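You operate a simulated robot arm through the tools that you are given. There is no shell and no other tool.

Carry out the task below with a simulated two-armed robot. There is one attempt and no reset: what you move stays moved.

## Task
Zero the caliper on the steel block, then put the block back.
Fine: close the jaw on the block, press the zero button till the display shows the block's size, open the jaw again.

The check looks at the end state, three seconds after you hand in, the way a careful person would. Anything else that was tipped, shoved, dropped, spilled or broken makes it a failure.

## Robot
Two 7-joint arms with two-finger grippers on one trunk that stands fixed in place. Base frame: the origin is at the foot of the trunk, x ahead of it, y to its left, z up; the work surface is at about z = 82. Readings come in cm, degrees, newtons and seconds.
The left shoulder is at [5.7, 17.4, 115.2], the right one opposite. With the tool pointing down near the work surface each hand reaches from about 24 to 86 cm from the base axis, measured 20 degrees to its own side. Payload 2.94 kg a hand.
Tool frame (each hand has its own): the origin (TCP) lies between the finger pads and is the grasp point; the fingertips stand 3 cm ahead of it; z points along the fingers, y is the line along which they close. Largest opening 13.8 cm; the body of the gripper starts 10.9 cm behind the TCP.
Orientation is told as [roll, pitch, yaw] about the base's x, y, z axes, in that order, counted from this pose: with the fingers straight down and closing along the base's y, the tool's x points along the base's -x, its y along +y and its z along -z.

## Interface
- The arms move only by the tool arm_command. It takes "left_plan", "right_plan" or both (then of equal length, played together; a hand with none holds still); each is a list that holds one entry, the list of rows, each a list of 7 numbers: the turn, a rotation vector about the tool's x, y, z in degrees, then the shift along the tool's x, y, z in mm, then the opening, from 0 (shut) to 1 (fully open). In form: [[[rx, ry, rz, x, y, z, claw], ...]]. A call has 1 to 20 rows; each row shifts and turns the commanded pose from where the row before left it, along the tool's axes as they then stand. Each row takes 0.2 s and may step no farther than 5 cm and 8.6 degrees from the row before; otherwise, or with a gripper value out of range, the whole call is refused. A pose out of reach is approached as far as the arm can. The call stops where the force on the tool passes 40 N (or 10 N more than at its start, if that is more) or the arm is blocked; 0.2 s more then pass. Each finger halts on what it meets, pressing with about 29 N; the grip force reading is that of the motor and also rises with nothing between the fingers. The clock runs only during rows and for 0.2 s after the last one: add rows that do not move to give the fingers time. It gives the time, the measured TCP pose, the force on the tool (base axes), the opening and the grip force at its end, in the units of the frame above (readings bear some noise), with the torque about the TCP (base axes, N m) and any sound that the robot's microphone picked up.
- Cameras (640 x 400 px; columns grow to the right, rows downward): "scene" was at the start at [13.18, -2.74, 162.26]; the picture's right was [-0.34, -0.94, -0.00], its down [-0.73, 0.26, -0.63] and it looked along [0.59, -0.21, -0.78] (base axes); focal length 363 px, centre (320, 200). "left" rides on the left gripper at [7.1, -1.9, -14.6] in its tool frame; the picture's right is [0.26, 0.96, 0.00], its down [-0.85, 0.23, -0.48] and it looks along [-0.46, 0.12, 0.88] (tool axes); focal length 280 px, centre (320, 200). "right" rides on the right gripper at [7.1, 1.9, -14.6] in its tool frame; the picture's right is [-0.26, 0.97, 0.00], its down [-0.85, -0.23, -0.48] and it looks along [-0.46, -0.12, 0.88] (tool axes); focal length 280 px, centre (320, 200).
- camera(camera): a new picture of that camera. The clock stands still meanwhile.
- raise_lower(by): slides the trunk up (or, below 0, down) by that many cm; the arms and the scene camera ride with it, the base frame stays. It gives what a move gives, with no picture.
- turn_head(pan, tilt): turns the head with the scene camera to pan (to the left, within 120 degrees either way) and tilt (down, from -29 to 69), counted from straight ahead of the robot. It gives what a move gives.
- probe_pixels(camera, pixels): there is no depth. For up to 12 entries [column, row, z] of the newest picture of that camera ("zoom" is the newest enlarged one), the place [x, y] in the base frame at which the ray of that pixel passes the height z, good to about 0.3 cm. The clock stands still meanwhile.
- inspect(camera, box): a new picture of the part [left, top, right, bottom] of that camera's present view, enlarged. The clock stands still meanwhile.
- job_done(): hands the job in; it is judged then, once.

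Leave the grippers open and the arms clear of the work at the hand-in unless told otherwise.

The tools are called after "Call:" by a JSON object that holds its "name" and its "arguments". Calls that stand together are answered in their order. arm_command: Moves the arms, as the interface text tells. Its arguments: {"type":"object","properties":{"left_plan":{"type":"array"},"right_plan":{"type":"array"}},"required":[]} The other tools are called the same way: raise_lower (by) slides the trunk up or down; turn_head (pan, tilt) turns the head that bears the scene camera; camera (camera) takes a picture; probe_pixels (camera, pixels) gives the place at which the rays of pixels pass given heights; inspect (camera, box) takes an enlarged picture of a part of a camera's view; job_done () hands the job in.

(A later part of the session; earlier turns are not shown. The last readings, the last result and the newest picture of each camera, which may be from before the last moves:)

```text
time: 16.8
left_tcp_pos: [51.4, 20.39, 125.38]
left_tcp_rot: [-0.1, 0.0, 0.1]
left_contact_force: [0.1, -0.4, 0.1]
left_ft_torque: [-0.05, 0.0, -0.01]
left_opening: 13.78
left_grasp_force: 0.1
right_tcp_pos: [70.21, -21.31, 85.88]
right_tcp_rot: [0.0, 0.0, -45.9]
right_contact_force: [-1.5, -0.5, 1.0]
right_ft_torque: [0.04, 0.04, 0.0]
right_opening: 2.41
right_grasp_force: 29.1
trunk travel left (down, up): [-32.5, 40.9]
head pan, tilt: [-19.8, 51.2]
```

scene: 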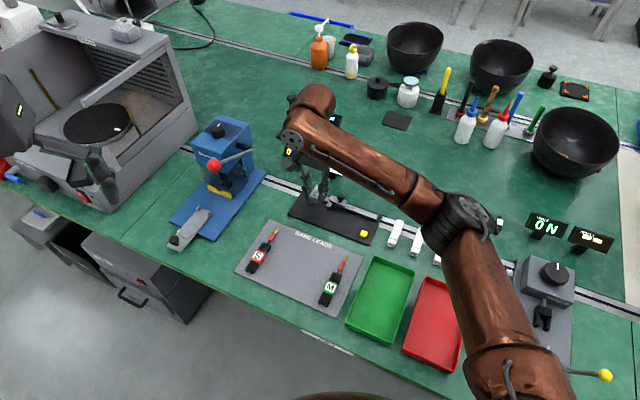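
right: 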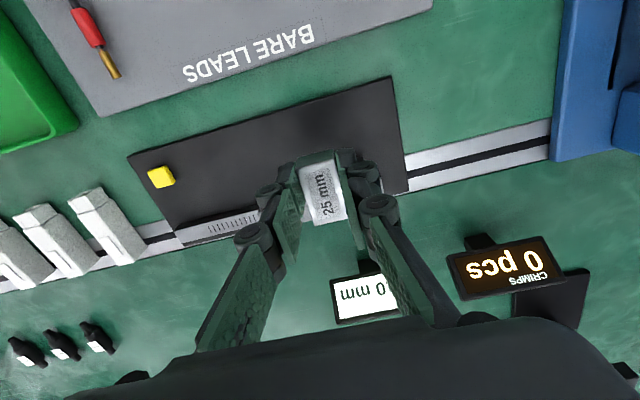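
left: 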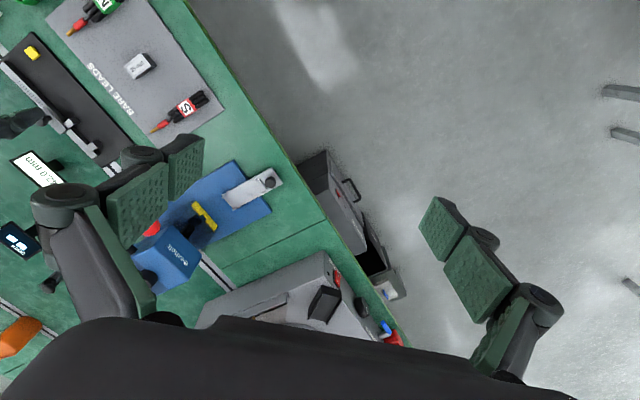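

A slight opposing force of about -1.5 N has appeared. One more millimetre to confirm contact.

Call:
{"name": "arm_command", "arguments": {"right_plan": [[[0, 0, 0, 0, 0.8, 0, 0.12], [0, 0, 0, 0, 0, 0, 0.12]]]}}

Call:
{"name": "inspect", "arguments": {"camera": "scene", "box": [300, 180, 350, 220]}}

```text
time: 17.4
left_tcp_pos: [51.35, 20.5, 125.4]
left_tcp_rot: [0.0, 0.0, 0.0]
left_contact_force: [0.7, -0.4, 0.1]
left_ft_torque: [0.03, -0.02, 0.01]
left_opening: 13.81
left_grasp_force: 0.1
right_tcp_pos: [70.27, -21.34, 85.92]
right_tcp_rot: [0.0, 0.0, -45.8]
right_contact_force: [-1.2, -0.2, 1.7]
right_ft_torque: [0.06, 0.08, 0.0]
right_opening: 2.46
right_grasp_force: 28.4
trunk travel left (down, up): [-32.5, 40.9]
head pan, tilt: [-19.8, 51.2]
```

```text
10.00 times, centred on (325, 200) of scene
```

zoom: 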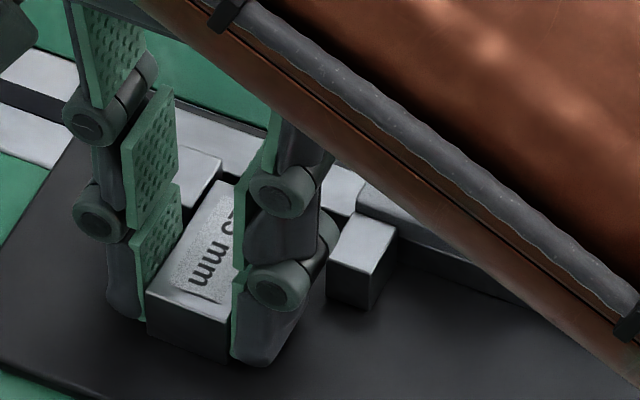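

The dark strip between the fixed jaw and the block is still about 2 mm wide; the force is mostly dragging friction. I continue in 1 mm steps.

Call:
{"name": "arm_command", "arguments": {"right_plan": [[[0, 0, 0, 0, 1, -0.2, 0.12], [0, 0, 0, 0, 0, 0, 0.12]]]}}

Call:
{"name": "arm_command", "arguments": {"right_plan": [[[0, 0, 0, 0, 1, 0, 0.12], [0, 0, 0, 0, 0, 0, 0.12]]]}}

Call:
{"name": "inspect", "arguments": {"camera": "scene", "box": [300, 180, 350, 220]}}

```text
time: 18.0
left_tcp_pos: [51.32, 20.37, 125.34]
left_tcp_rot: [-0.1, 0.0, 0.1]
left_contact_force: [-0.7, 0.5, 0.7]
left_ft_torque: [-0.02, 0.02, 0.01]
left_opening: 13.8
left_grasp_force: 0.0
right_tcp_pos: [70.34, -21.29, 85.87]
right_tcp_rot: [0.0, 0.0, -45.9]
right_contact_force: [0.2, -0.5, 2.0]
right_ft_torque: [0.01, 0.05, -0.01]
right_opening: 2.44
right_grasp_force: 29.1
trunk travel left (down, up): [-32.5, 40.9]
head pan, tilt: [-19.8, 51.2]
```

```text
time: 18.6
left_tcp_pos: [51.5, 20.37, 125.36]
left_tcp_rot: [0.1, 0.0, 0.1]
left_contact_force: [0.2, 0.0, -0.2]
left_ft_torque: [-0.02, 0.01, 0.0]
left_opening: 13.79
left_grasp_force: 0.0
right_tcp_pos: [70.39, -21.15, 85.85]
right_tcp_rot: [-0.1, 0.0, -45.9]
right_contact_force: [-2.3, -2.1, 0.7]
right_ft_torque: [-0.03, 0.06, -0.02]
right_opening: 2.44
right_grasp_force: 29.4
trunk travel left (down, up): [-32.5, 40.9]
head pan, tilt: [-19.8, 51.2]
```

```text
10.00 times, centred on (325, 200) of scene
```

zoom: 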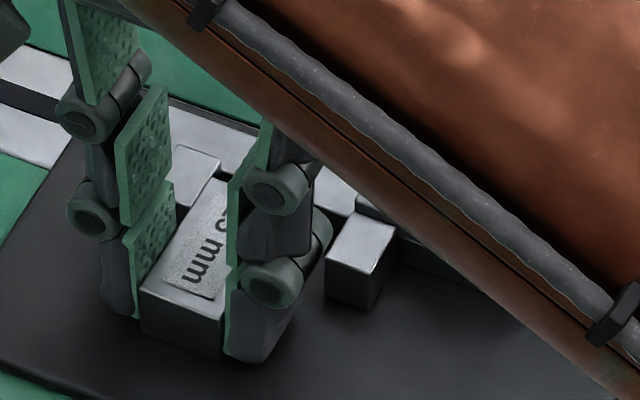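

The block now touches the fixed jaw with about 3 N along the beam, and the dark strip is gone. I open the fingers to about 5 cm and lift straight up.

Call:
{"name": "arm_command", "arguments": {"right_plan": [[[0, 0, 0, 0, 0, 0, 0.22], [0, 0, 0, 0, 0, 0, 0.3], [0, 0, 0, 0, 0, 0, 0.37], [0, 0, 0, 0, 0, 0, 0.37], [0, 0, 0, 0, 0, -10, 0.37], [0, 0, 0, 0, 0, -30, 0.37], [0, 0, 0, 0, 0, -40, 0.37], [0, 0, 0, 0, 0, 0, 0.37]]]}}

Call:
{"name": "camera", "arguments": {"camera": "right"}}

Call:
{"name": "inspect", "arguments": {"camera": "right", "box": [260, 100, 420, 230]}}

Call:
{"name": "inspect", "arguments": {"camera": "scene", "box": [285, 165, 365, 225]}}

```text
time: 20.4
left_tcp_pos: [51.5, 20.4, 125.37]
left_tcp_rot: [-0.1, 0.0, 0.1]
left_contact_force: [0.7, 0.2, -0.4]
left_ft_torque: [0.03, -0.02, 0.0]
left_opening: 13.77
left_grasp_force: 0.1
right_tcp_pos: [70.6, -21.24, 93.76]
right_tcp_rot: [-0.1, 0.1, -46.0]
right_contact_force: [0.2, -0.2, -0.5]
right_ft_torque: [0.04, 0.0, -0.02]
right_opening: 5.1
right_grasp_force: 0.1
trunk travel left (down, up): [-32.5, 40.9]
head pan, tilt: [-19.8, 51.2]
```

```text
taken
```

right: 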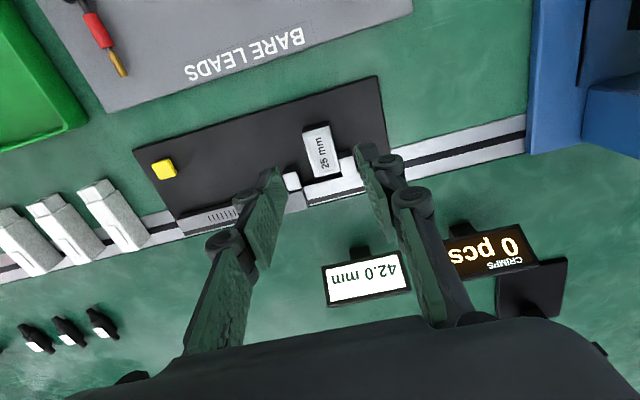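

```text
3.08 times, centred on (340, 165) of right
```

zoom: 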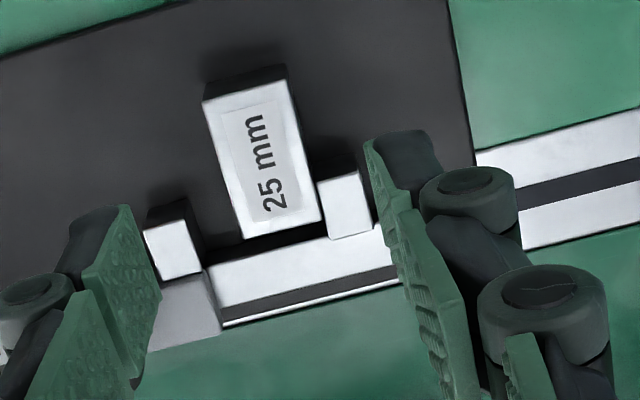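

```text
6.67 times, centred on (325, 195) of scene
```

zoom: 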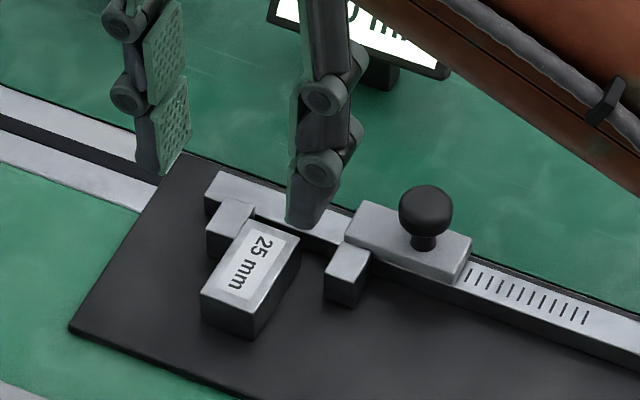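

The block stands square against the fixed jaw, overlapping the jaws by over 1 cm, and the display still reads 42.0 mm. Before approaching the knob (about (69.2,-28.5), head at z≈87.5), I check where the display stands are so the hand keeps clear of them.

Call:
{"name": "camera", "arguments": {"camera": "scene"}}

Call:
{"name": "probe_pixels", "arguments": {"camera": "right", "pixels": [[365, 280, 86], [323, 268, 86], [328, 305, 84], [408, 292, 84], [409, 252, 88], [323, 268, 88], [165, 170, 83.5]]}}

```text
taken
```

scene: 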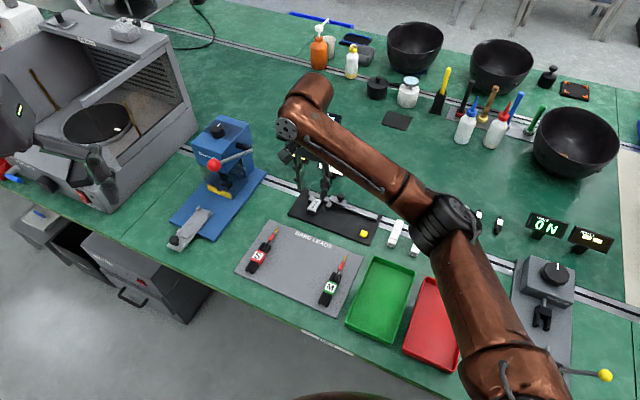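

```text
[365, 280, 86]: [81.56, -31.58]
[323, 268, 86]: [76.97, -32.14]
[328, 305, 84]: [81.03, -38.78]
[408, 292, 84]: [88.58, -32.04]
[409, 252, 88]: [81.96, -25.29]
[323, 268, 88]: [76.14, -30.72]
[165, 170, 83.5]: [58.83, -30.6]
```

The displays stand about 6 cm behind the beam line, so they're clear. I move the right hand to above the knob at the same height.

Call:
{"name": "arm_command", "arguments": {"right_plan": [[[0, 0, 0, -21, -30, 0, 0.37], [0, 0, 0, -21, -30, 0, 0.37], [0, 0, 0, 0, 0, 0, 0.37]]]}}

Call:
{"name": "camera", "arguments": {"camera": "right"}}

Call:
{"name": "inspect", "arguments": {"camera": "right", "box": [240, 100, 400, 230]}}

Call:
{"name": "inspect", "arguments": {"camera": "scene", "box": [285, 155, 385, 225]}}

```text
time: 21.2
left_tcp_pos: [51.57, 20.56, 125.23]
left_tcp_rot: [0.1, -0.1, 0.1]
left_contact_force: [0.5, -0.7, 0.2]
left_ft_torque: [-0.03, 0.0, 0.01]
left_opening: 13.78
left_grasp_force: 0.1
right_tcp_pos: [69.16, -28.28, 93.88]
right_tcp_rot: [0.0, 0.0, -45.8]
right_contact_force: [0.5, -0.5, 1.3]
right_ft_torque: [-0.02, -0.01, 0.01]
right_opening: 5.11
right_grasp_force: 0.2
trunk travel left (down, up): [-32.5, 40.9]
head pan, tilt: [-19.8, 51.2]
```

```text
taken
```

right: 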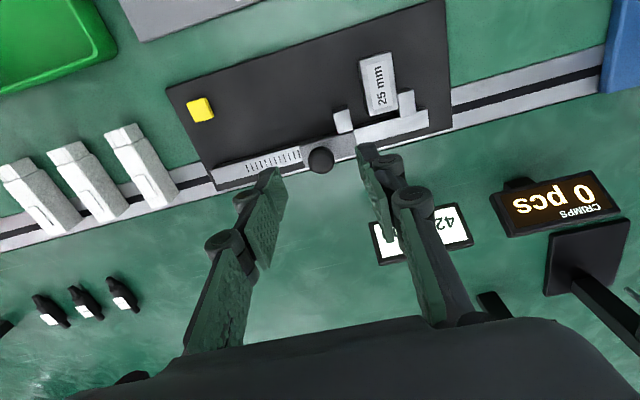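

```text
3.08 times, centred on (320, 165) of right
```

zoom: 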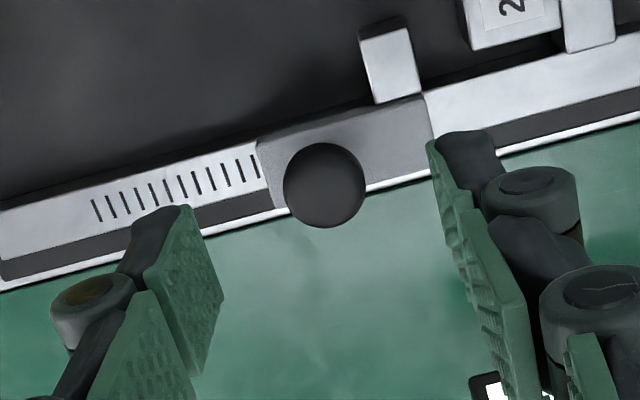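

```text
5.71 times, centred on (335, 190) of scene
```

zoom: 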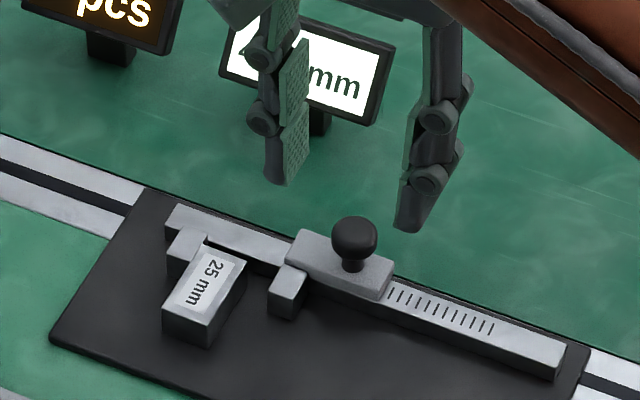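

In the right view the knob is at about (321,161), centred between the fingers sideways. I probe its position at its head height.

Call:
{"name": "probe_pixels", "arguments": {"camera": "right", "pixels": [[321.5, 160.8, 87.5], [321.5, 160.8, 88], [321.5, 160.8, 87]]}}

Call:
{"name": "probe_pixels", "arguments": {"camera": "zoom", "pixels": [[354, 238, 87.5], [354, 238, 88], [354, 238, 87], [352, 268, 85.5], [287, 240, 85.5], [393, 260, 85.5], [380, 298, 84.5]]}}

```text
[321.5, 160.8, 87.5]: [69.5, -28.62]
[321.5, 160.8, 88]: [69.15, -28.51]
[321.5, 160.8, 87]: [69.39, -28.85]
```

```text
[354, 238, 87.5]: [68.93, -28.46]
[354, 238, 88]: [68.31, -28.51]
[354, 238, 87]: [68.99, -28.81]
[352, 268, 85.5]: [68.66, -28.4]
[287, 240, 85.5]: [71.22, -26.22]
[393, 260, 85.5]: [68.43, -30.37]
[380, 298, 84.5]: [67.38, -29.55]
```

The knob head is at about (69.2,-28.65,87.2). I shift 3 mm outward and 2 mm along the beam, then lower to TCP z≈89.2 so the tips stay about 1 cm above the slider body.

Call:
{"name": "arm_command", "arguments": {"right_plan": [[[0, 0, 0, -3, -2, 15, 0.37], [0, 0, 0, 0, 0, 20, 0.37], [0, 0, 0, 0, 0, 11, 0.37], [0, 0, 0, 0, 0, 0, 0.37]]]}}

Call:
{"name": "inspect", "arguments": {"camera": "right", "box": [240, 120, 400, 250]}}

Call:
{"name": "inspect", "arguments": {"camera": "scene", "box": [285, 155, 385, 225]}}

Call:
{"name": "inspect", "arguments": {"camera": "left", "box": [0, 40, 160, 180]}}

```text
time: 22.2
left_tcp_pos: [51.32, 20.45, 125.36]
left_tcp_rot: [0.0, 0.0, 0.1]
left_contact_force: [-0.1, 0.5, 0.1]
left_ft_torque: [-0.03, -0.01, 0.01]
left_opening: 13.8
left_grasp_force: 0.1
right_tcp_pos: [69.11, -28.44, 89.32]
right_tcp_rot: [0.0, 0.1, -45.9]
right_contact_force: [0.4, 0.2, -0.3]
right_ft_torque: [0.0, 0.01, -0.01]
right_opening: 5.09
right_grasp_force: 0.1
trunk travel left (down, up): [-32.5, 40.9]
head pan, tilt: [-19.8, 51.2]
```

```text
3.08 times, centred on (320, 185) of right
```

zoom: 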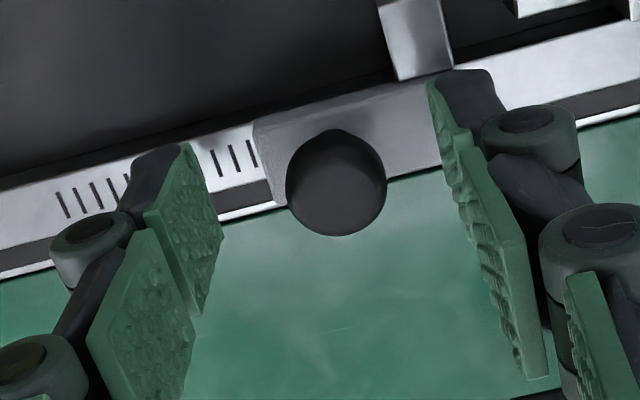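

```text
5.71 times, centred on (335, 190) of scene
```

zoom: 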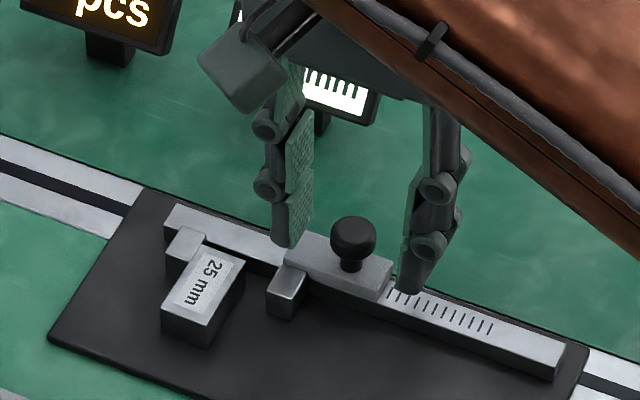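

```text
2.86 times, centred on (80, 110) of left
```

zoom: 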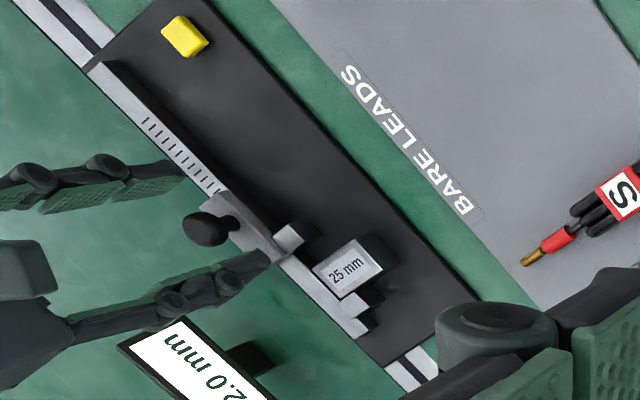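

The fingers straddle the knob along the beam. I close on the knob.

Call:
{"name": "arm_command", "arguments": {"right_plan": [[[0, 0, 0, 0, 0, 0, 0.25], [0, 0, 0, 0, 0, 0, 0.15], [0, 0, 0, 0, 0, 0, 0.08], [0, 0, 0, 0, 0, 0, 0.08], [0, 0, 0, 0, 0, 0, 0.08]]]}}

Call:
{"name": "inspect", "arguments": {"camera": "scene", "box": [285, 155, 385, 225]}}

Call:
{"name": "inspect", "arguments": {"camera": "left", "box": [0, 40, 160, 180]}}

```text
time: 23.4
left_tcp_pos: [51.45, 20.49, 125.28]
left_tcp_rot: [0.0, 0.1, 0.0]
left_contact_force: [-0.4, 0.0, 0.2]
left_ft_torque: [0.0, -0.04, 0.02]
left_opening: 13.82
left_grasp_force: 0.0
right_tcp_pos: [69.19, -28.5, 89.28]
right_tcp_rot: [-0.1, 0.0, -45.9]
right_contact_force: [8.1, 4.8, -0.2]
right_ft_torque: [0.17, -0.2, 0.05]
right_opening: 2.07
right_grasp_force: 45.3
trunk travel left (down, up): [-32.5, 40.9]
head pan, tilt: [-19.8, 51.2]
```

```text
5.71 times, centred on (335, 190) of scene
```

zoom: 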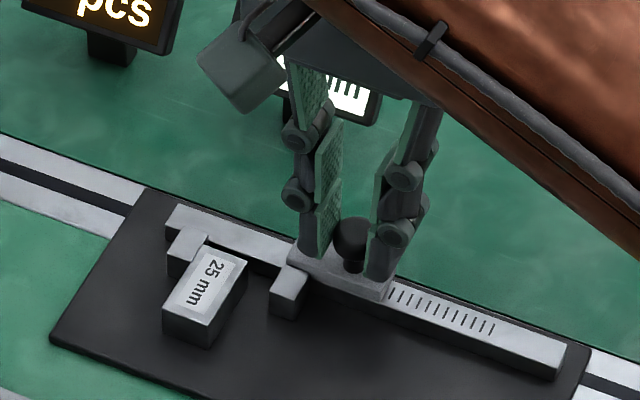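

```text
2.86 times, centred on (80, 110) of left
```

zoom: 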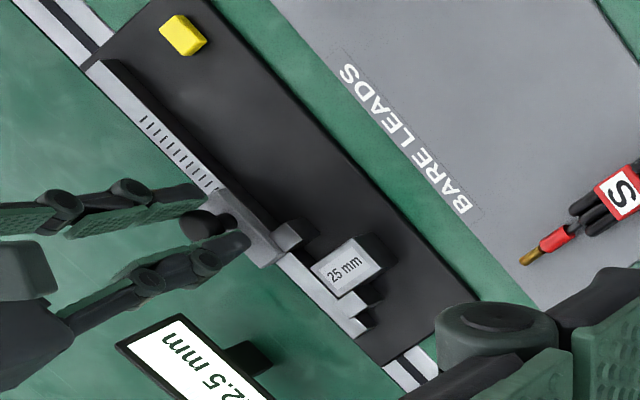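

The knob is gripped; the display reads 42.5 mm, so the slider moved 0.5 mm and the reading follows the jaw. Now I slide the jaw towards the block by 12 mm in 3 mm steps.

Call:
{"name": "arm_command", "arguments": {"right_plan": [[[0, 0, 0, 0, 3, 0, 0.08], [0, 0, 0, 0, 3, 0, 0.08], [0, 0, 0, 0, 3, 0, 0.08], [0, 0, 0, 0, 3, 0, 0.08], [0, 0, 0, 0, 0, 0, 0.08]]]}}

Call:
{"name": "inspect", "arguments": {"camera": "scene", "box": [285, 155, 385, 225]}}

Call:
{"name": "inspect", "arguments": {"camera": "left", "box": [0, 40, 160, 180]}}

```text
time: 24.6
left_tcp_pos: [51.38, 20.56, 125.25]
left_tcp_rot: [-0.1, 0.1, 0.1]
left_contact_force: [-0.5, 0.3, 0.4]
left_ft_torque: [0.02, -0.02, 0.0]
left_opening: 13.79
left_grasp_force: 0.1
right_tcp_pos: [69.93, -27.77, 89.25]
right_tcp_rot: [0.0, -0.1, -45.9]
right_contact_force: [-4.4, 4.9, 0.1]
right_ft_torque: [0.21, 0.26, 0.01]
right_opening: 2.05
right_grasp_force: 45.1
trunk travel left (down, up): [-32.5, 40.9]
head pan, tilt: [-19.8, 51.2]
```

```text
5.71 times, centred on (335, 190) of scene
```

zoom: 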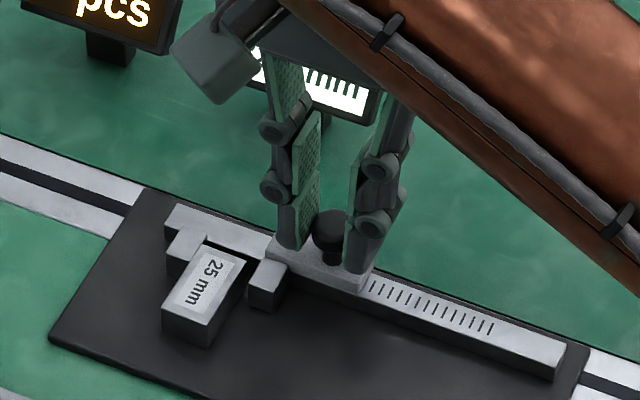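

```text
2.86 times, centred on (80, 110) of left
```

zoom: 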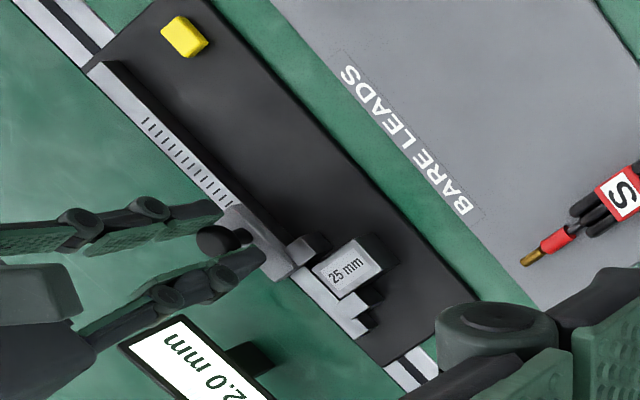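

The jaw moved and is near the block. The sideways force is about 6 N across the beam, a slight direction mismatch. I read the full display from the left camera.

Call:
{"name": "inspect", "arguments": {"camera": "left", "box": [0, 110, 130, 200]}}

```text
4.44 times, centred on (65, 155) of left
```

zoom: 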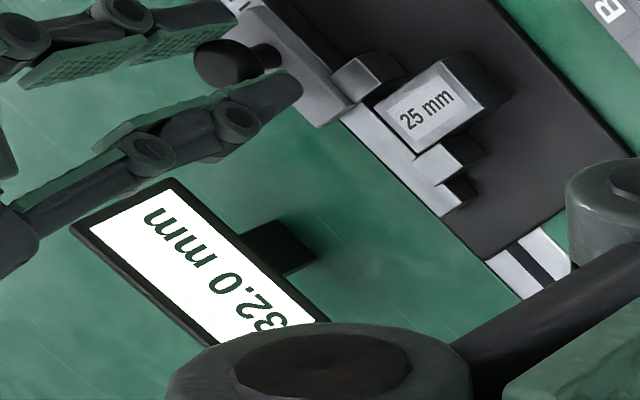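

It reads 32.0 mm with a small gap left. I continue in 1 mm steps with a slight +x correction to relieve the sideways force.

Call:
{"name": "arm_command", "arguments": {"right_plan": [[[0, 0, 0, 0.4, 1, 0, 0.08], [0, 0, 0, 0.1, 1, 0, 0.08], [0, 0, 0, 0.1, 1, 0, 0.08], [0, 0, 0, 0, 0, 0, 0.08]]]}}

Call:
{"name": "inspect", "arguments": {"camera": "left", "box": [0, 110, 130, 200]}}

Call:
{"name": "inspect", "arguments": {"camera": "scene", "box": [285, 165, 365, 225]}}

```text
time: 25.6
left_tcp_pos: [51.4, 20.48, 125.33]
left_tcp_rot: [0.0, 0.0, 0.1]
left_contact_force: [-1.1, 0.2, 0.0]
left_ft_torque: [0.01, -0.01, 0.02]
left_opening: 13.78
left_grasp_force: 0.0
right_tcp_pos: [70.04, -27.56, 89.34]
right_tcp_rot: [-0.2, 0.0, -46.0]
right_contact_force: [-2.2, 2.5, 0.6]
right_ft_torque: [0.0, 0.02, -0.03]
right_opening: 2.03
right_grasp_force: 44.6
trunk travel left (down, up): [-32.5, 40.9]
head pan, tilt: [-19.8, 51.2]
```

```text
4.44 times, centred on (65, 155) of left
```

zoom: 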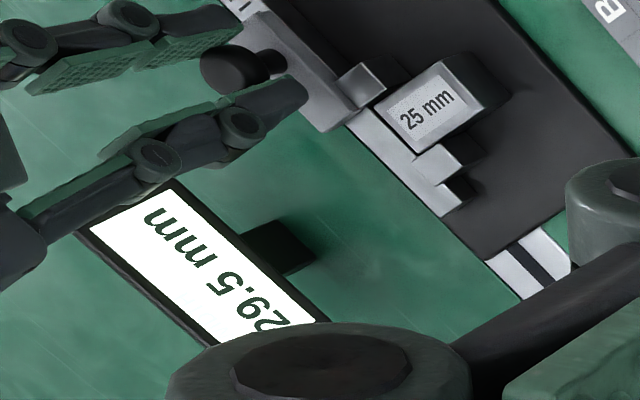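

```text
6.67 times, centred on (325, 195) of scene
```

zoom: 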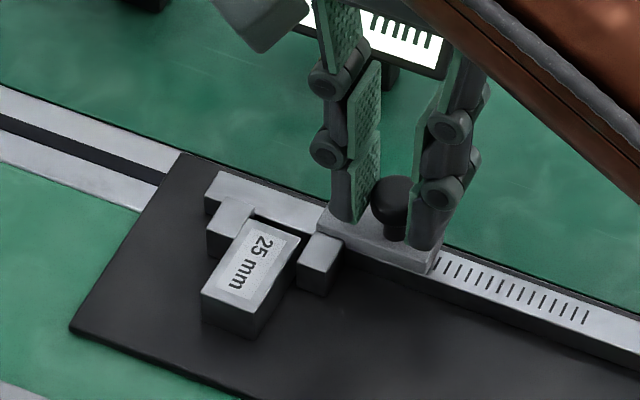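

It reads 29.5 mm and the jaw is almost at the block. I continue 1 mm per call and watch force and display.

Call:
{"name": "arm_command", "arguments": {"right_plan": [[[0, 0, 0, 0.2, 1, 0, 0.08], [0, 0, 0, 0, 0, 0, 0.08]]]}}

Call:
{"name": "inspect", "arguments": {"camera": "left", "box": [0, 110, 130, 200]}}

```text
time: 26.2
left_tcp_pos: [51.34, 20.58, 125.31]
left_tcp_rot: [0.1, 0.1, 0.1]
left_contact_force: [0.5, 0.9, 0.8]
left_ft_torque: [0.0, 0.01, 0.01]
left_opening: 13.8
left_grasp_force: 0.0
right_tcp_pos: [70.33, -27.5, 89.25]
right_tcp_rot: [-0.1, 0.0, -46.0]
right_contact_force: [-0.4, 1.0, 0.8]
right_ft_torque: [0.0, 0.01, 0.01]
right_opening: 2.03
right_grasp_force: 45.0
trunk travel left (down, up): [-32.5, 40.9]
head pan, tilt: [-19.8, 51.2]
```

```text
4.44 times, centred on (65, 155) of left
```

zoom: 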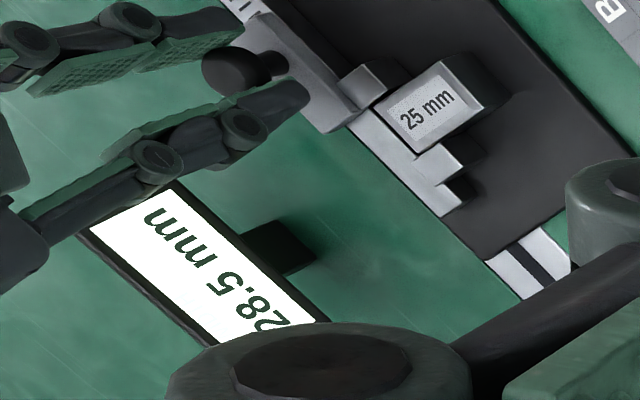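

It reads 28.5 mm with low force. Another 1 mm.

Call:
{"name": "arm_command", "arguments": {"right_plan": [[[0, 0, 0, 0.1, 1, 0, 0.08], [0, 0, 0, 0, 0, 0, 0.08]]]}}

Call:
{"name": "inspect", "arguments": {"camera": "left", "box": [0, 110, 130, 200]}}

Call:
{"name": "inspect", "arguments": {"camera": "scene", "box": [300, 175, 350, 215]}}

```text
time: 26.8
left_tcp_pos: [51.29, 20.4, 125.43]
left_tcp_rot: [0.0, 0.1, 0.1]
left_contact_force: [0.0, -0.1, 0.2]
left_ft_torque: [-0.01, -0.01, 0.01]
left_opening: 13.8
left_grasp_force: 0.0
right_tcp_pos: [70.28, -27.49, 89.25]
right_tcp_rot: [0.0, 0.0, -46.0]
right_contact_force: [0.5, -0.1, 1.0]
right_ft_torque: [0.01, 0.0, -0.03]
right_opening: 2.02
right_grasp_force: 45.0
trunk travel left (down, up): [-32.5, 40.9]
head pan, tilt: [-19.8, 51.2]
```

```text
4.44 times, centred on (65, 155) of left
```

zoom: 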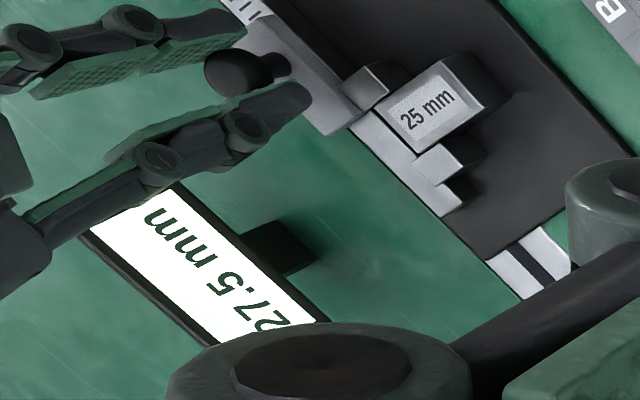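

```text
10.00 times, centred on (325, 195) of scene
```

zoom: 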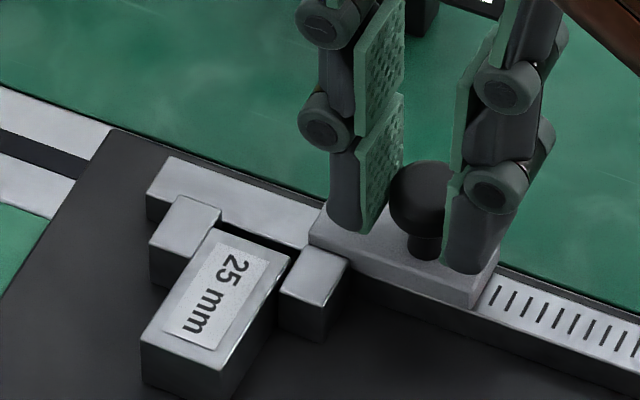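

It reads 27.5 mm with only a hairline gap left. Another 0.8 mm.

Call:
{"name": "arm_command", "arguments": {"right_plan": [[[0, 0, 0, 0.1, 0.8, 0, 0.08], [0, 0, 0, 0, 0, 0, 0.08]]]}}

Call:
{"name": "inspect", "arguments": {"camera": "left", "box": [0, 110, 130, 200]}}

```text
time: 27.4
left_tcp_pos: [51.47, 20.4, 125.34]
left_tcp_rot: [0.1, 0.1, 0.1]
left_contact_force: [-0.1, 0.0, -0.2]
left_ft_torque: [0.0, 0.0, -0.02]
left_opening: 13.78
left_grasp_force: 0.3
right_tcp_pos: [70.29, -27.41, 89.34]
right_tcp_rot: [0.0, 0.1, -46.1]
right_contact_force: [2.2, -4.2, 3.5]
right_ft_torque: [-0.11, -0.04, -0.06]
right_opening: 2.03
right_grasp_force: 45.2
trunk travel left (down, up): [-32.5, 40.9]
head pan, tilt: [-19.8, 51.2]
```

```text
4.44 times, centred on (65, 155) of left
```

zoom: 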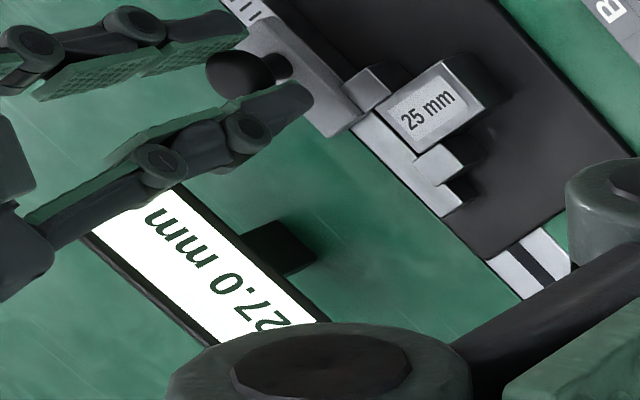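

It reads 27.0 mm; the force along the beam is still small (about 1.3 N), and the sideways correction has overshot slightly. I step 0.8 mm more with a small -x.

Call:
{"name": "arm_command", "arguments": {"right_plan": [[[0, 0, 0, -0.4, 0.8, 0, 0.08], [0, 0, 0, 0, 0, 0, 0.08]]]}}

Call:
{"name": "inspect", "arguments": {"camera": "left", "box": [0, 110, 130, 200]}}

Call:
{"name": "inspect", "arguments": {"camera": "scene", "box": [300, 175, 350, 215]}}

```text
time: 28.0
left_tcp_pos: [51.44, 20.37, 125.32]
left_tcp_rot: [0.0, 0.0, 0.1]
left_contact_force: [0.7, -0.9, -0.5]
left_ft_torque: [-0.02, -0.02, 0.02]
left_opening: 13.8
left_grasp_force: 0.0
right_tcp_pos: [70.35, -27.36, 89.35]
right_tcp_rot: [-0.1, -0.1, -45.9]
right_contact_force: [-3.7, -4.9, 4.2]
right_ft_torque: [-0.25, 0.04, -0.08]
right_opening: 2.04
right_grasp_force: 44.5
trunk travel left (down, up): [-32.5, 40.9]
head pan, tilt: [-19.8, 51.2]
```

```text
4.44 times, centred on (65, 155) of left
```

zoom: 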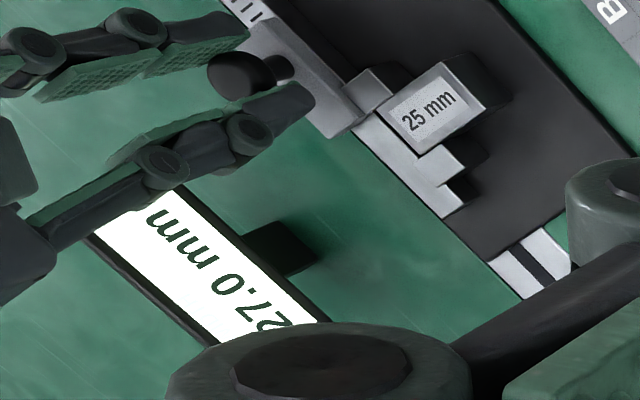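

```text
10.00 times, centred on (325, 195) of scene
```

zoom: 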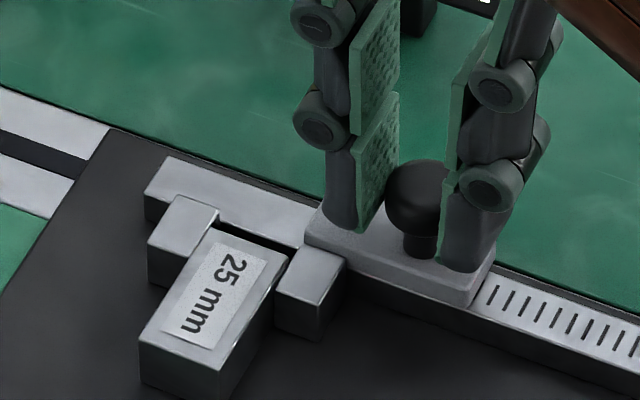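

The display stays at 27.0 mm while the force along the beam rose to about 6 N, and visually the jaw meets the block. I press 0.8 mm more to confirm it is firmly closed.

Call:
{"name": "arm_command", "arguments": {"right_plan": [[[0, 0, 0, 0, 0.8, 0, 0.08], [0, 0, 0, 0, 0, 0, 0.08]]]}}

Call:
{"name": "inspect", "arguments": {"camera": "left", "box": [0, 110, 130, 200]}}

Call:
{"name": "inspect", "arguments": {"camera": "scene", "box": [300, 175, 350, 215]}}

```text
time: 28.6
left_tcp_pos: [51.3, 20.35, 125.46]
left_tcp_rot: [0.0, 0.0, 0.1]
left_contact_force: [-0.1, 0.3, -0.1]
left_ft_torque: [-0.02, 0.01, 0.0]
left_opening: 13.81
left_grasp_force: 0.1
right_tcp_pos: [70.27, -27.44, 89.28]
right_tcp_rot: [-0.1, -0.1, -46.0]
right_contact_force: [-10.7, -7.1, 3.0]
right_ft_torque: [-0.23, 0.3, -0.1]
right_opening: 2.02
right_grasp_force: 45.1
trunk travel left (down, up): [-32.5, 40.9]
head pan, tilt: [-19.8, 51.2]
```

```text
4.44 times, centred on (65, 155) of left
```

zoom: 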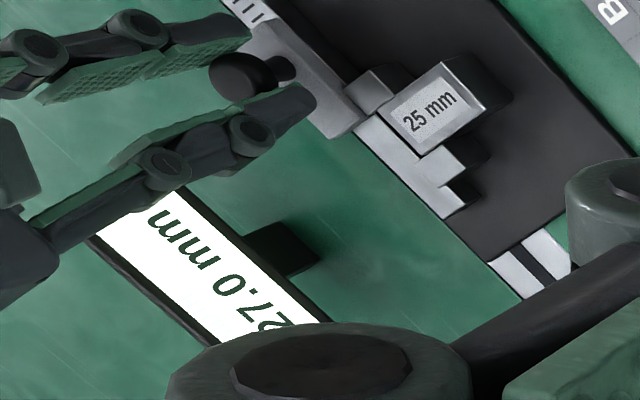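

```text
10.00 times, centred on (325, 195) of scene
```

zoom: 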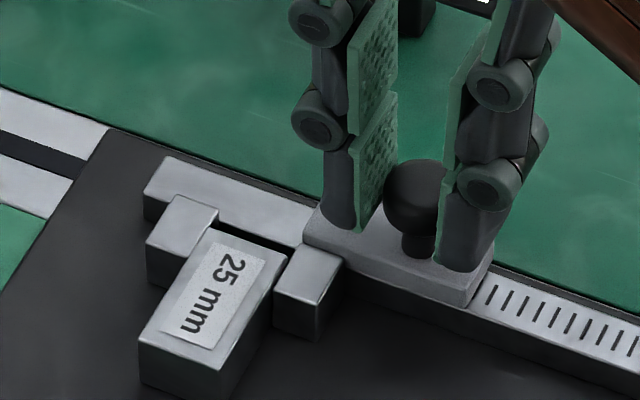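

The force along the beam is now about 12.6 N and the display holds at 27.0 mm, so the jaw is firmly closed on the 25 mm block and the caliper is 2.0 mm off. I ease the push slightly, open the fingers, lift off the knob, and check the jaw stays closed.

Call:
{"name": "arm_command", "arguments": {"right_plan": [[[0, 0, 0, 0, -0.8, 0, 0.08], [0, 0, 0, 0, 0, 0, 0.18], [0, 0, 0, 0, 0, 0, 0.25], [0, 0, 0, 0, 0, 0, 0.32], [0, 0, 0, 0, 0, 0, 0.32], [0, 0, 0, 0, 0, -20, 0.32], [0, 0, 0, 0, 0, -40, 0.32], [0, 0, 0, 0, 0, 0, 0.32]]]}}

Call:
{"name": "inspect", "arguments": {"camera": "left", "box": [0, 110, 130, 200]}}

Call:
{"name": "inspect", "arguments": {"camera": "scene", "box": [300, 175, 350, 215]}}

Call:
{"name": "camera", "arguments": {"camera": "right"}}

```text
time: 30.4
left_tcp_pos: [51.57, 20.42, 125.26]
left_tcp_rot: [0.0, 0.1, 0.0]
left_contact_force: [-0.3, 0.6, -0.8]
left_ft_torque: [0.01, 0.01, 0.01]
left_opening: 13.78
left_grasp_force: 0.1
right_tcp_pos: [70.58, -27.44, 95.38]
right_tcp_rot: [-0.2, 0.1, -45.9]
right_contact_force: [1.0, 0.0, -0.3]
right_ft_torque: [0.0, -0.01, 0.02]
right_opening: 4.43
right_grasp_force: 0.0
trunk travel left (down, up): [-32.5, 40.9]
head pan, tilt: [-19.8, 51.2]
```

```text
4.44 times, centred on (65, 155) of left
```

zoom: 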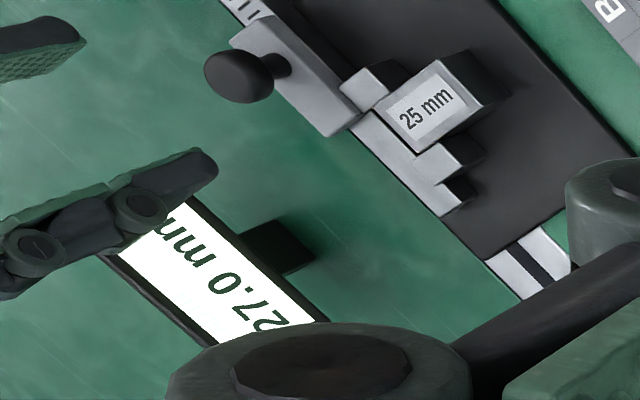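

```text
10.00 times, centred on (325, 195) of scene
```

zoom: 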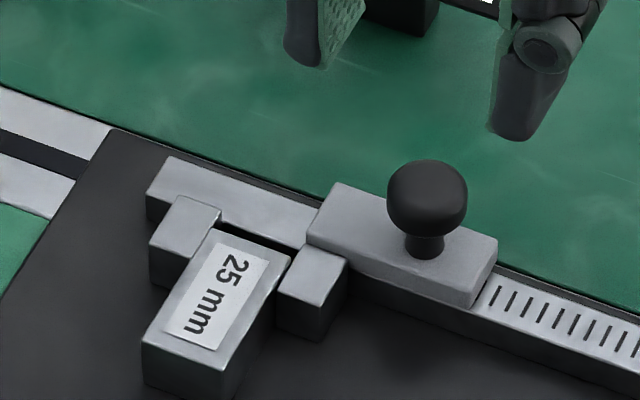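

```text
taken
```

right: 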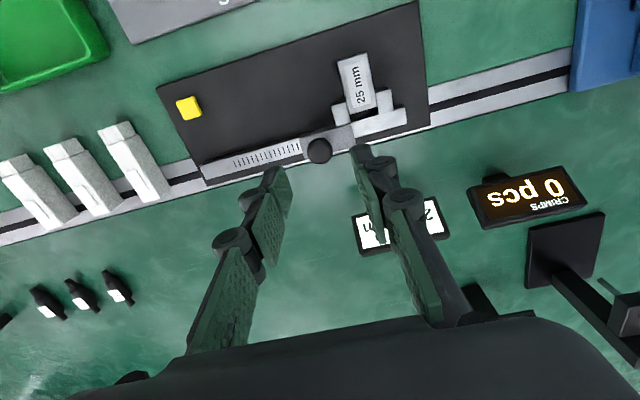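

The jaw stays closed and the display still reads 27.0 mm. Next is the yellow button at (188,108) in the right view; I probe its position.

Call:
{"name": "inspect", "arguments": {"camera": "right", "box": [150, 80, 230, 140]}}

Call:
{"name": "inspect", "arguments": {"camera": "scene", "box": [340, 210, 400, 250]}}

```text
6.67 times, centred on (190, 110) of right
```

zoom: 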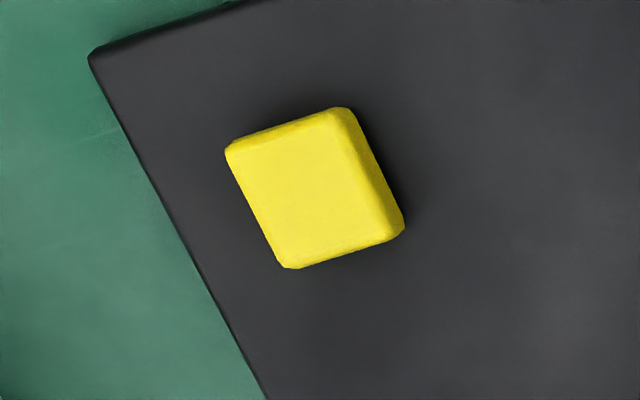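

```text
10.00 times, centred on (370, 230) of scene
```

zoom: 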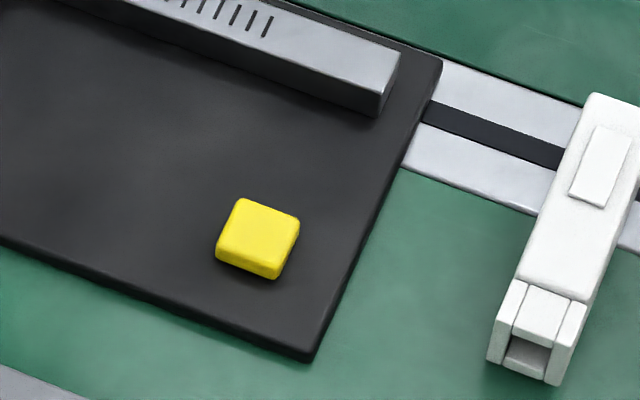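

I probe the button's top centre from both cameras at z≈83.

Call:
{"name": "probe_pixels", "arguments": {"camera": "scene", "pixels": [[363.8, 233, 83], [363.8, 233, 83.5], [363.8, 233, 82.5]]}}

Call:
{"name": "probe_pixels", "arguments": {"camera": "right", "pixels": [[187.8, 108.5, 83], [187.8, 108.5, 83.5], [187.8, 108.5, 82.5]]}}

```text
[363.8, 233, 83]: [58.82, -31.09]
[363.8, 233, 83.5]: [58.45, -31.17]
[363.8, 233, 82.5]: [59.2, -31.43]
```

```text
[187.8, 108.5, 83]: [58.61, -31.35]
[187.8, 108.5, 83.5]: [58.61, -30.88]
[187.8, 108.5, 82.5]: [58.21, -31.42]
```

The button is at about (58.6,-31.15) with its top near 83.2. I close the fingers and move above it at the same height.

Call:
{"name": "arm_command", "arguments": {"right_plan": [[[0, 0, 0, 19, -37.3, 0, 0.2], [0, 0, 0, 19, -37.3, 0, 0.1], [0, 0, 0, 19, -37.3, 0, 0.0], [0, 0, 0, 0, 0, 20, 0.0], [0, 0, 0, 0, 0, 20, 0.0], [0, 0, 0, 0, 0, 0, 0.0]]]}}

Call:
{"name": "camera", "arguments": {"camera": "right"}}

Call:
{"name": "inspect", "arguments": {"camera": "scene", "box": [325, 185, 405, 255]}}

Call:
{"name": "inspect", "arguments": {"camera": "left", "box": [0, 0, 160, 140]}}

```text
time: 31.8
left_tcp_pos: [51.41, 20.44, 125.29]
left_tcp_rot: [0.0, 0.0, 0.2]
left_contact_force: [0.5, -0.2, -0.9]
left_ft_torque: [-0.02, 0.01, -0.01]
left_opening: 13.77
left_grasp_force: 0.0
right_tcp_pos: [58.45, -31.03, 91.34]
right_tcp_rot: [-0.1, 0.0, -45.9]
right_contact_force: [-0.8, 0.5, 0.6]
right_ft_torque: [0.0, 0.02, 0.01]
right_opening: 0.0
right_grasp_force: 28.6
trunk travel left (down, up): [-32.5, 40.9]
head pan, tilt: [-19.8, 51.2]
```

```text
taken
```

right: 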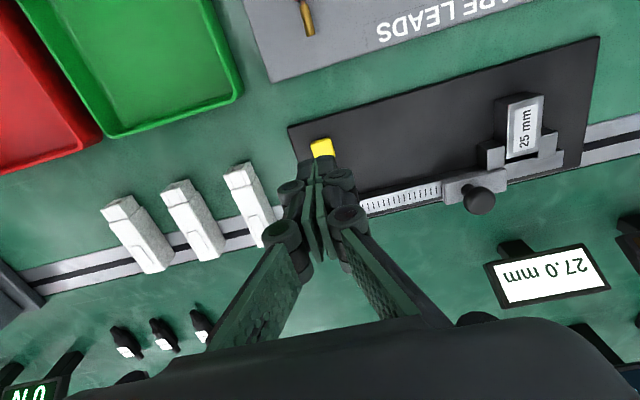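

```text
5.71 times, centred on (365, 220) of scene
```

zoom: 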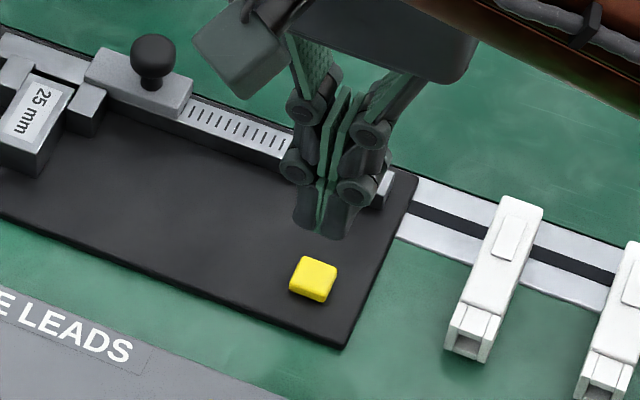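

```text
2.86 times, centred on (80, 70) of left
```

zoom: 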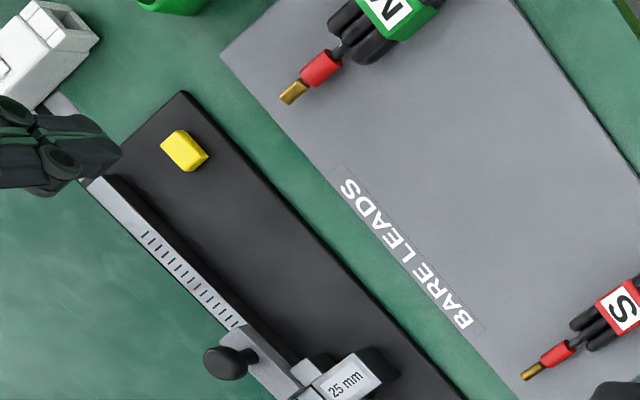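

The hand is over the button, and the right camera also shows the display (27.0 mm). I lower to about 1 cm above the button.

Call:
{"name": "arm_command", "arguments": {"right_plan": [[[0, 0, 0, 0, 0, 20, 0.0], [0, 0, 0, 0, 0, 20, 0.0], [0, 0, 0, 0, 0, 0, 0.0]]]}}

Call:
{"name": "camera", "arguments": {"camera": "right"}}

Call:
{"name": "inspect", "arguments": {"camera": "scene", "box": [325, 185, 405, 255]}}

Call:
{"name": "inspect", "arguments": {"camera": "left", "box": [0, 0, 100, 80]}}

```text
time: 32.6
left_tcp_pos: [51.5, 20.53, 125.26]
left_tcp_rot: [0.0, 0.0, 0.0]
left_contact_force: [0.1, 0.3, -0.8]
left_ft_torque: [0.01, -0.01, -0.01]
left_opening: 13.78
left_grasp_force: 0.0
right_tcp_pos: [58.47, -30.92, 87.2]
right_tcp_rot: [0.0, 0.0, -45.9]
right_contact_force: [-0.7, 0.6, 0.0]
right_ft_torque: [0.02, -0.02, -0.03]
right_opening: 0.0
right_grasp_force: 28.4
trunk travel left (down, up): [-32.5, 40.9]
head pan, tilt: [-19.8, 51.2]
```

```text
taken
```

right: 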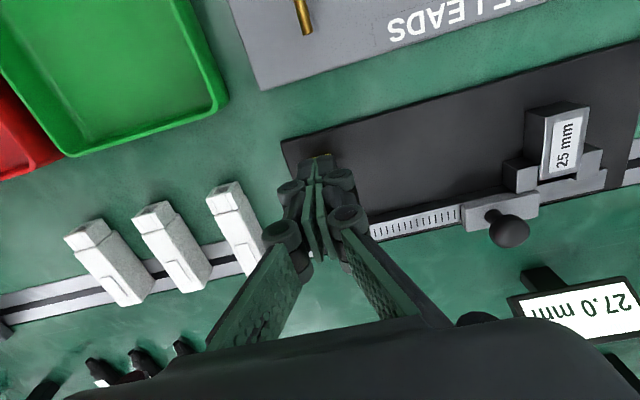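

```text
5.71 times, centred on (365, 220) of scene
```

zoom: 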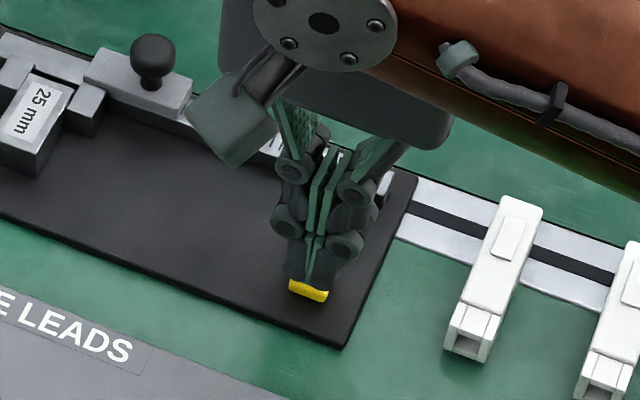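

```text
5.00 times, centred on (50, 40) of left
```

zoom: 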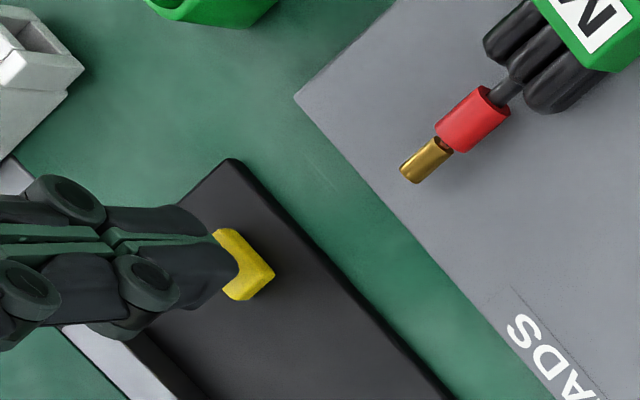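

The tip sits over the button. I lower 8 mm in 1 mm steps and read the force.

Call:
{"name": "arm_command", "arguments": {"right_plan": [[[0, 0, 0, 0, 0, 2, 0.0], [0, 0, 0, 0, 0, 2, 0.0], [0, 0, 0, 0, 0, 2, 0.0], [0, 0, 0, 0, 0, 1, 0.0], [0, 0, 0, 0, 0, 0, 0.0]]]}}

Call:
{"name": "camera", "arguments": {"camera": "right"}}

```text
time: 33.8
left_tcp_pos: [51.43, 20.49, 125.36]
left_tcp_rot: [-0.1, -0.1, 0.1]
left_contact_force: [0.5, -0.6, 0.4]
left_ft_torque: [0.01, 0.04, -0.03]
left_opening: 13.8
left_grasp_force: 0.0
right_tcp_pos: [58.45, -31.09, 86.59]
right_tcp_rot: [-0.1, 0.0, -45.8]
right_contact_force: [0.2, 0.6, -0.3]
right_ft_torque: [0.01, 0.01, 0.0]
right_opening: 0.02
right_grasp_force: 28.5
trunk travel left (down, up): [-32.5, 40.9]
head pan, tilt: [-19.8, 51.2]
```

```text
taken
```

right: 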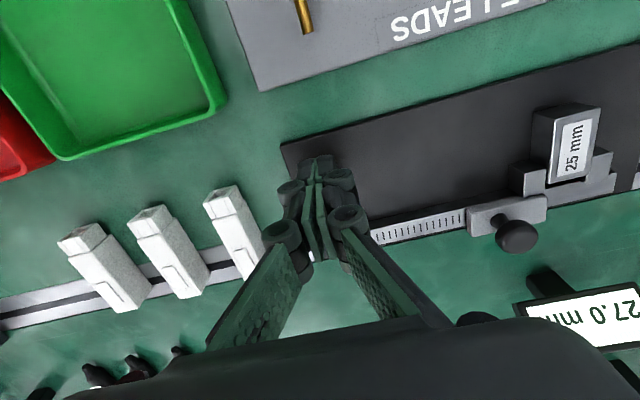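

No contact yet (z 86.6, force ~0). I continue down 1 mm at a time.

Call:
{"name": "arm_command", "arguments": {"right_plan": [[[0, 0, 0, 0, 0, 1, 0.0], [0, 0, 0, 0, 0, 1, 0.0], [0, 0, 0, 0, 0, 1, 0.0], [0, 0, 0, 0, 0, 0, 0.0]]]}}

Call:
{"name": "inspect", "arguments": {"camera": "left", "box": [0, 110, 130, 200]}}

```text
time: 34.8
left_tcp_pos: [51.48, 20.48, 125.32]
left_tcp_rot: [0.0, 0.0, 0.1]
left_contact_force: [0.4, -0.2, -0.2]
left_ft_torque: [0.01, 0.0, 0.0]
left_opening: 13.8
left_grasp_force: 0.1
right_tcp_pos: [58.48, -30.97, 86.32]
right_tcp_rot: [0.0, 0.1, -45.9]
right_contact_force: [-0.1, -0.2, 0.3]
right_ft_torque: [0.0, -0.03, -0.04]
right_opening: 0.0
right_grasp_force: 28.3
trunk travel left (down, up): [-32.5, 40.9]
head pan, tilt: [-19.8, 51.2]
```

```text
4.44 times, centred on (65, 155) of left
```

zoom: 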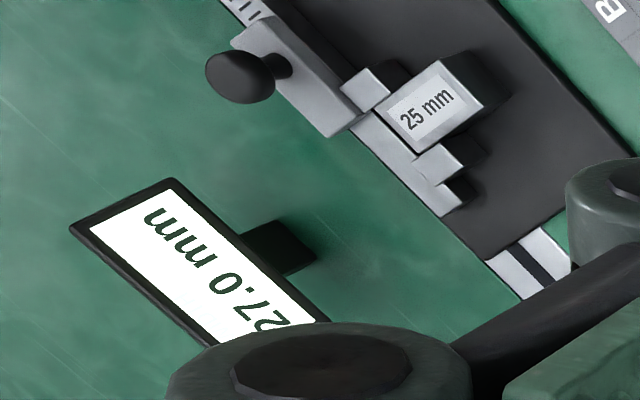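

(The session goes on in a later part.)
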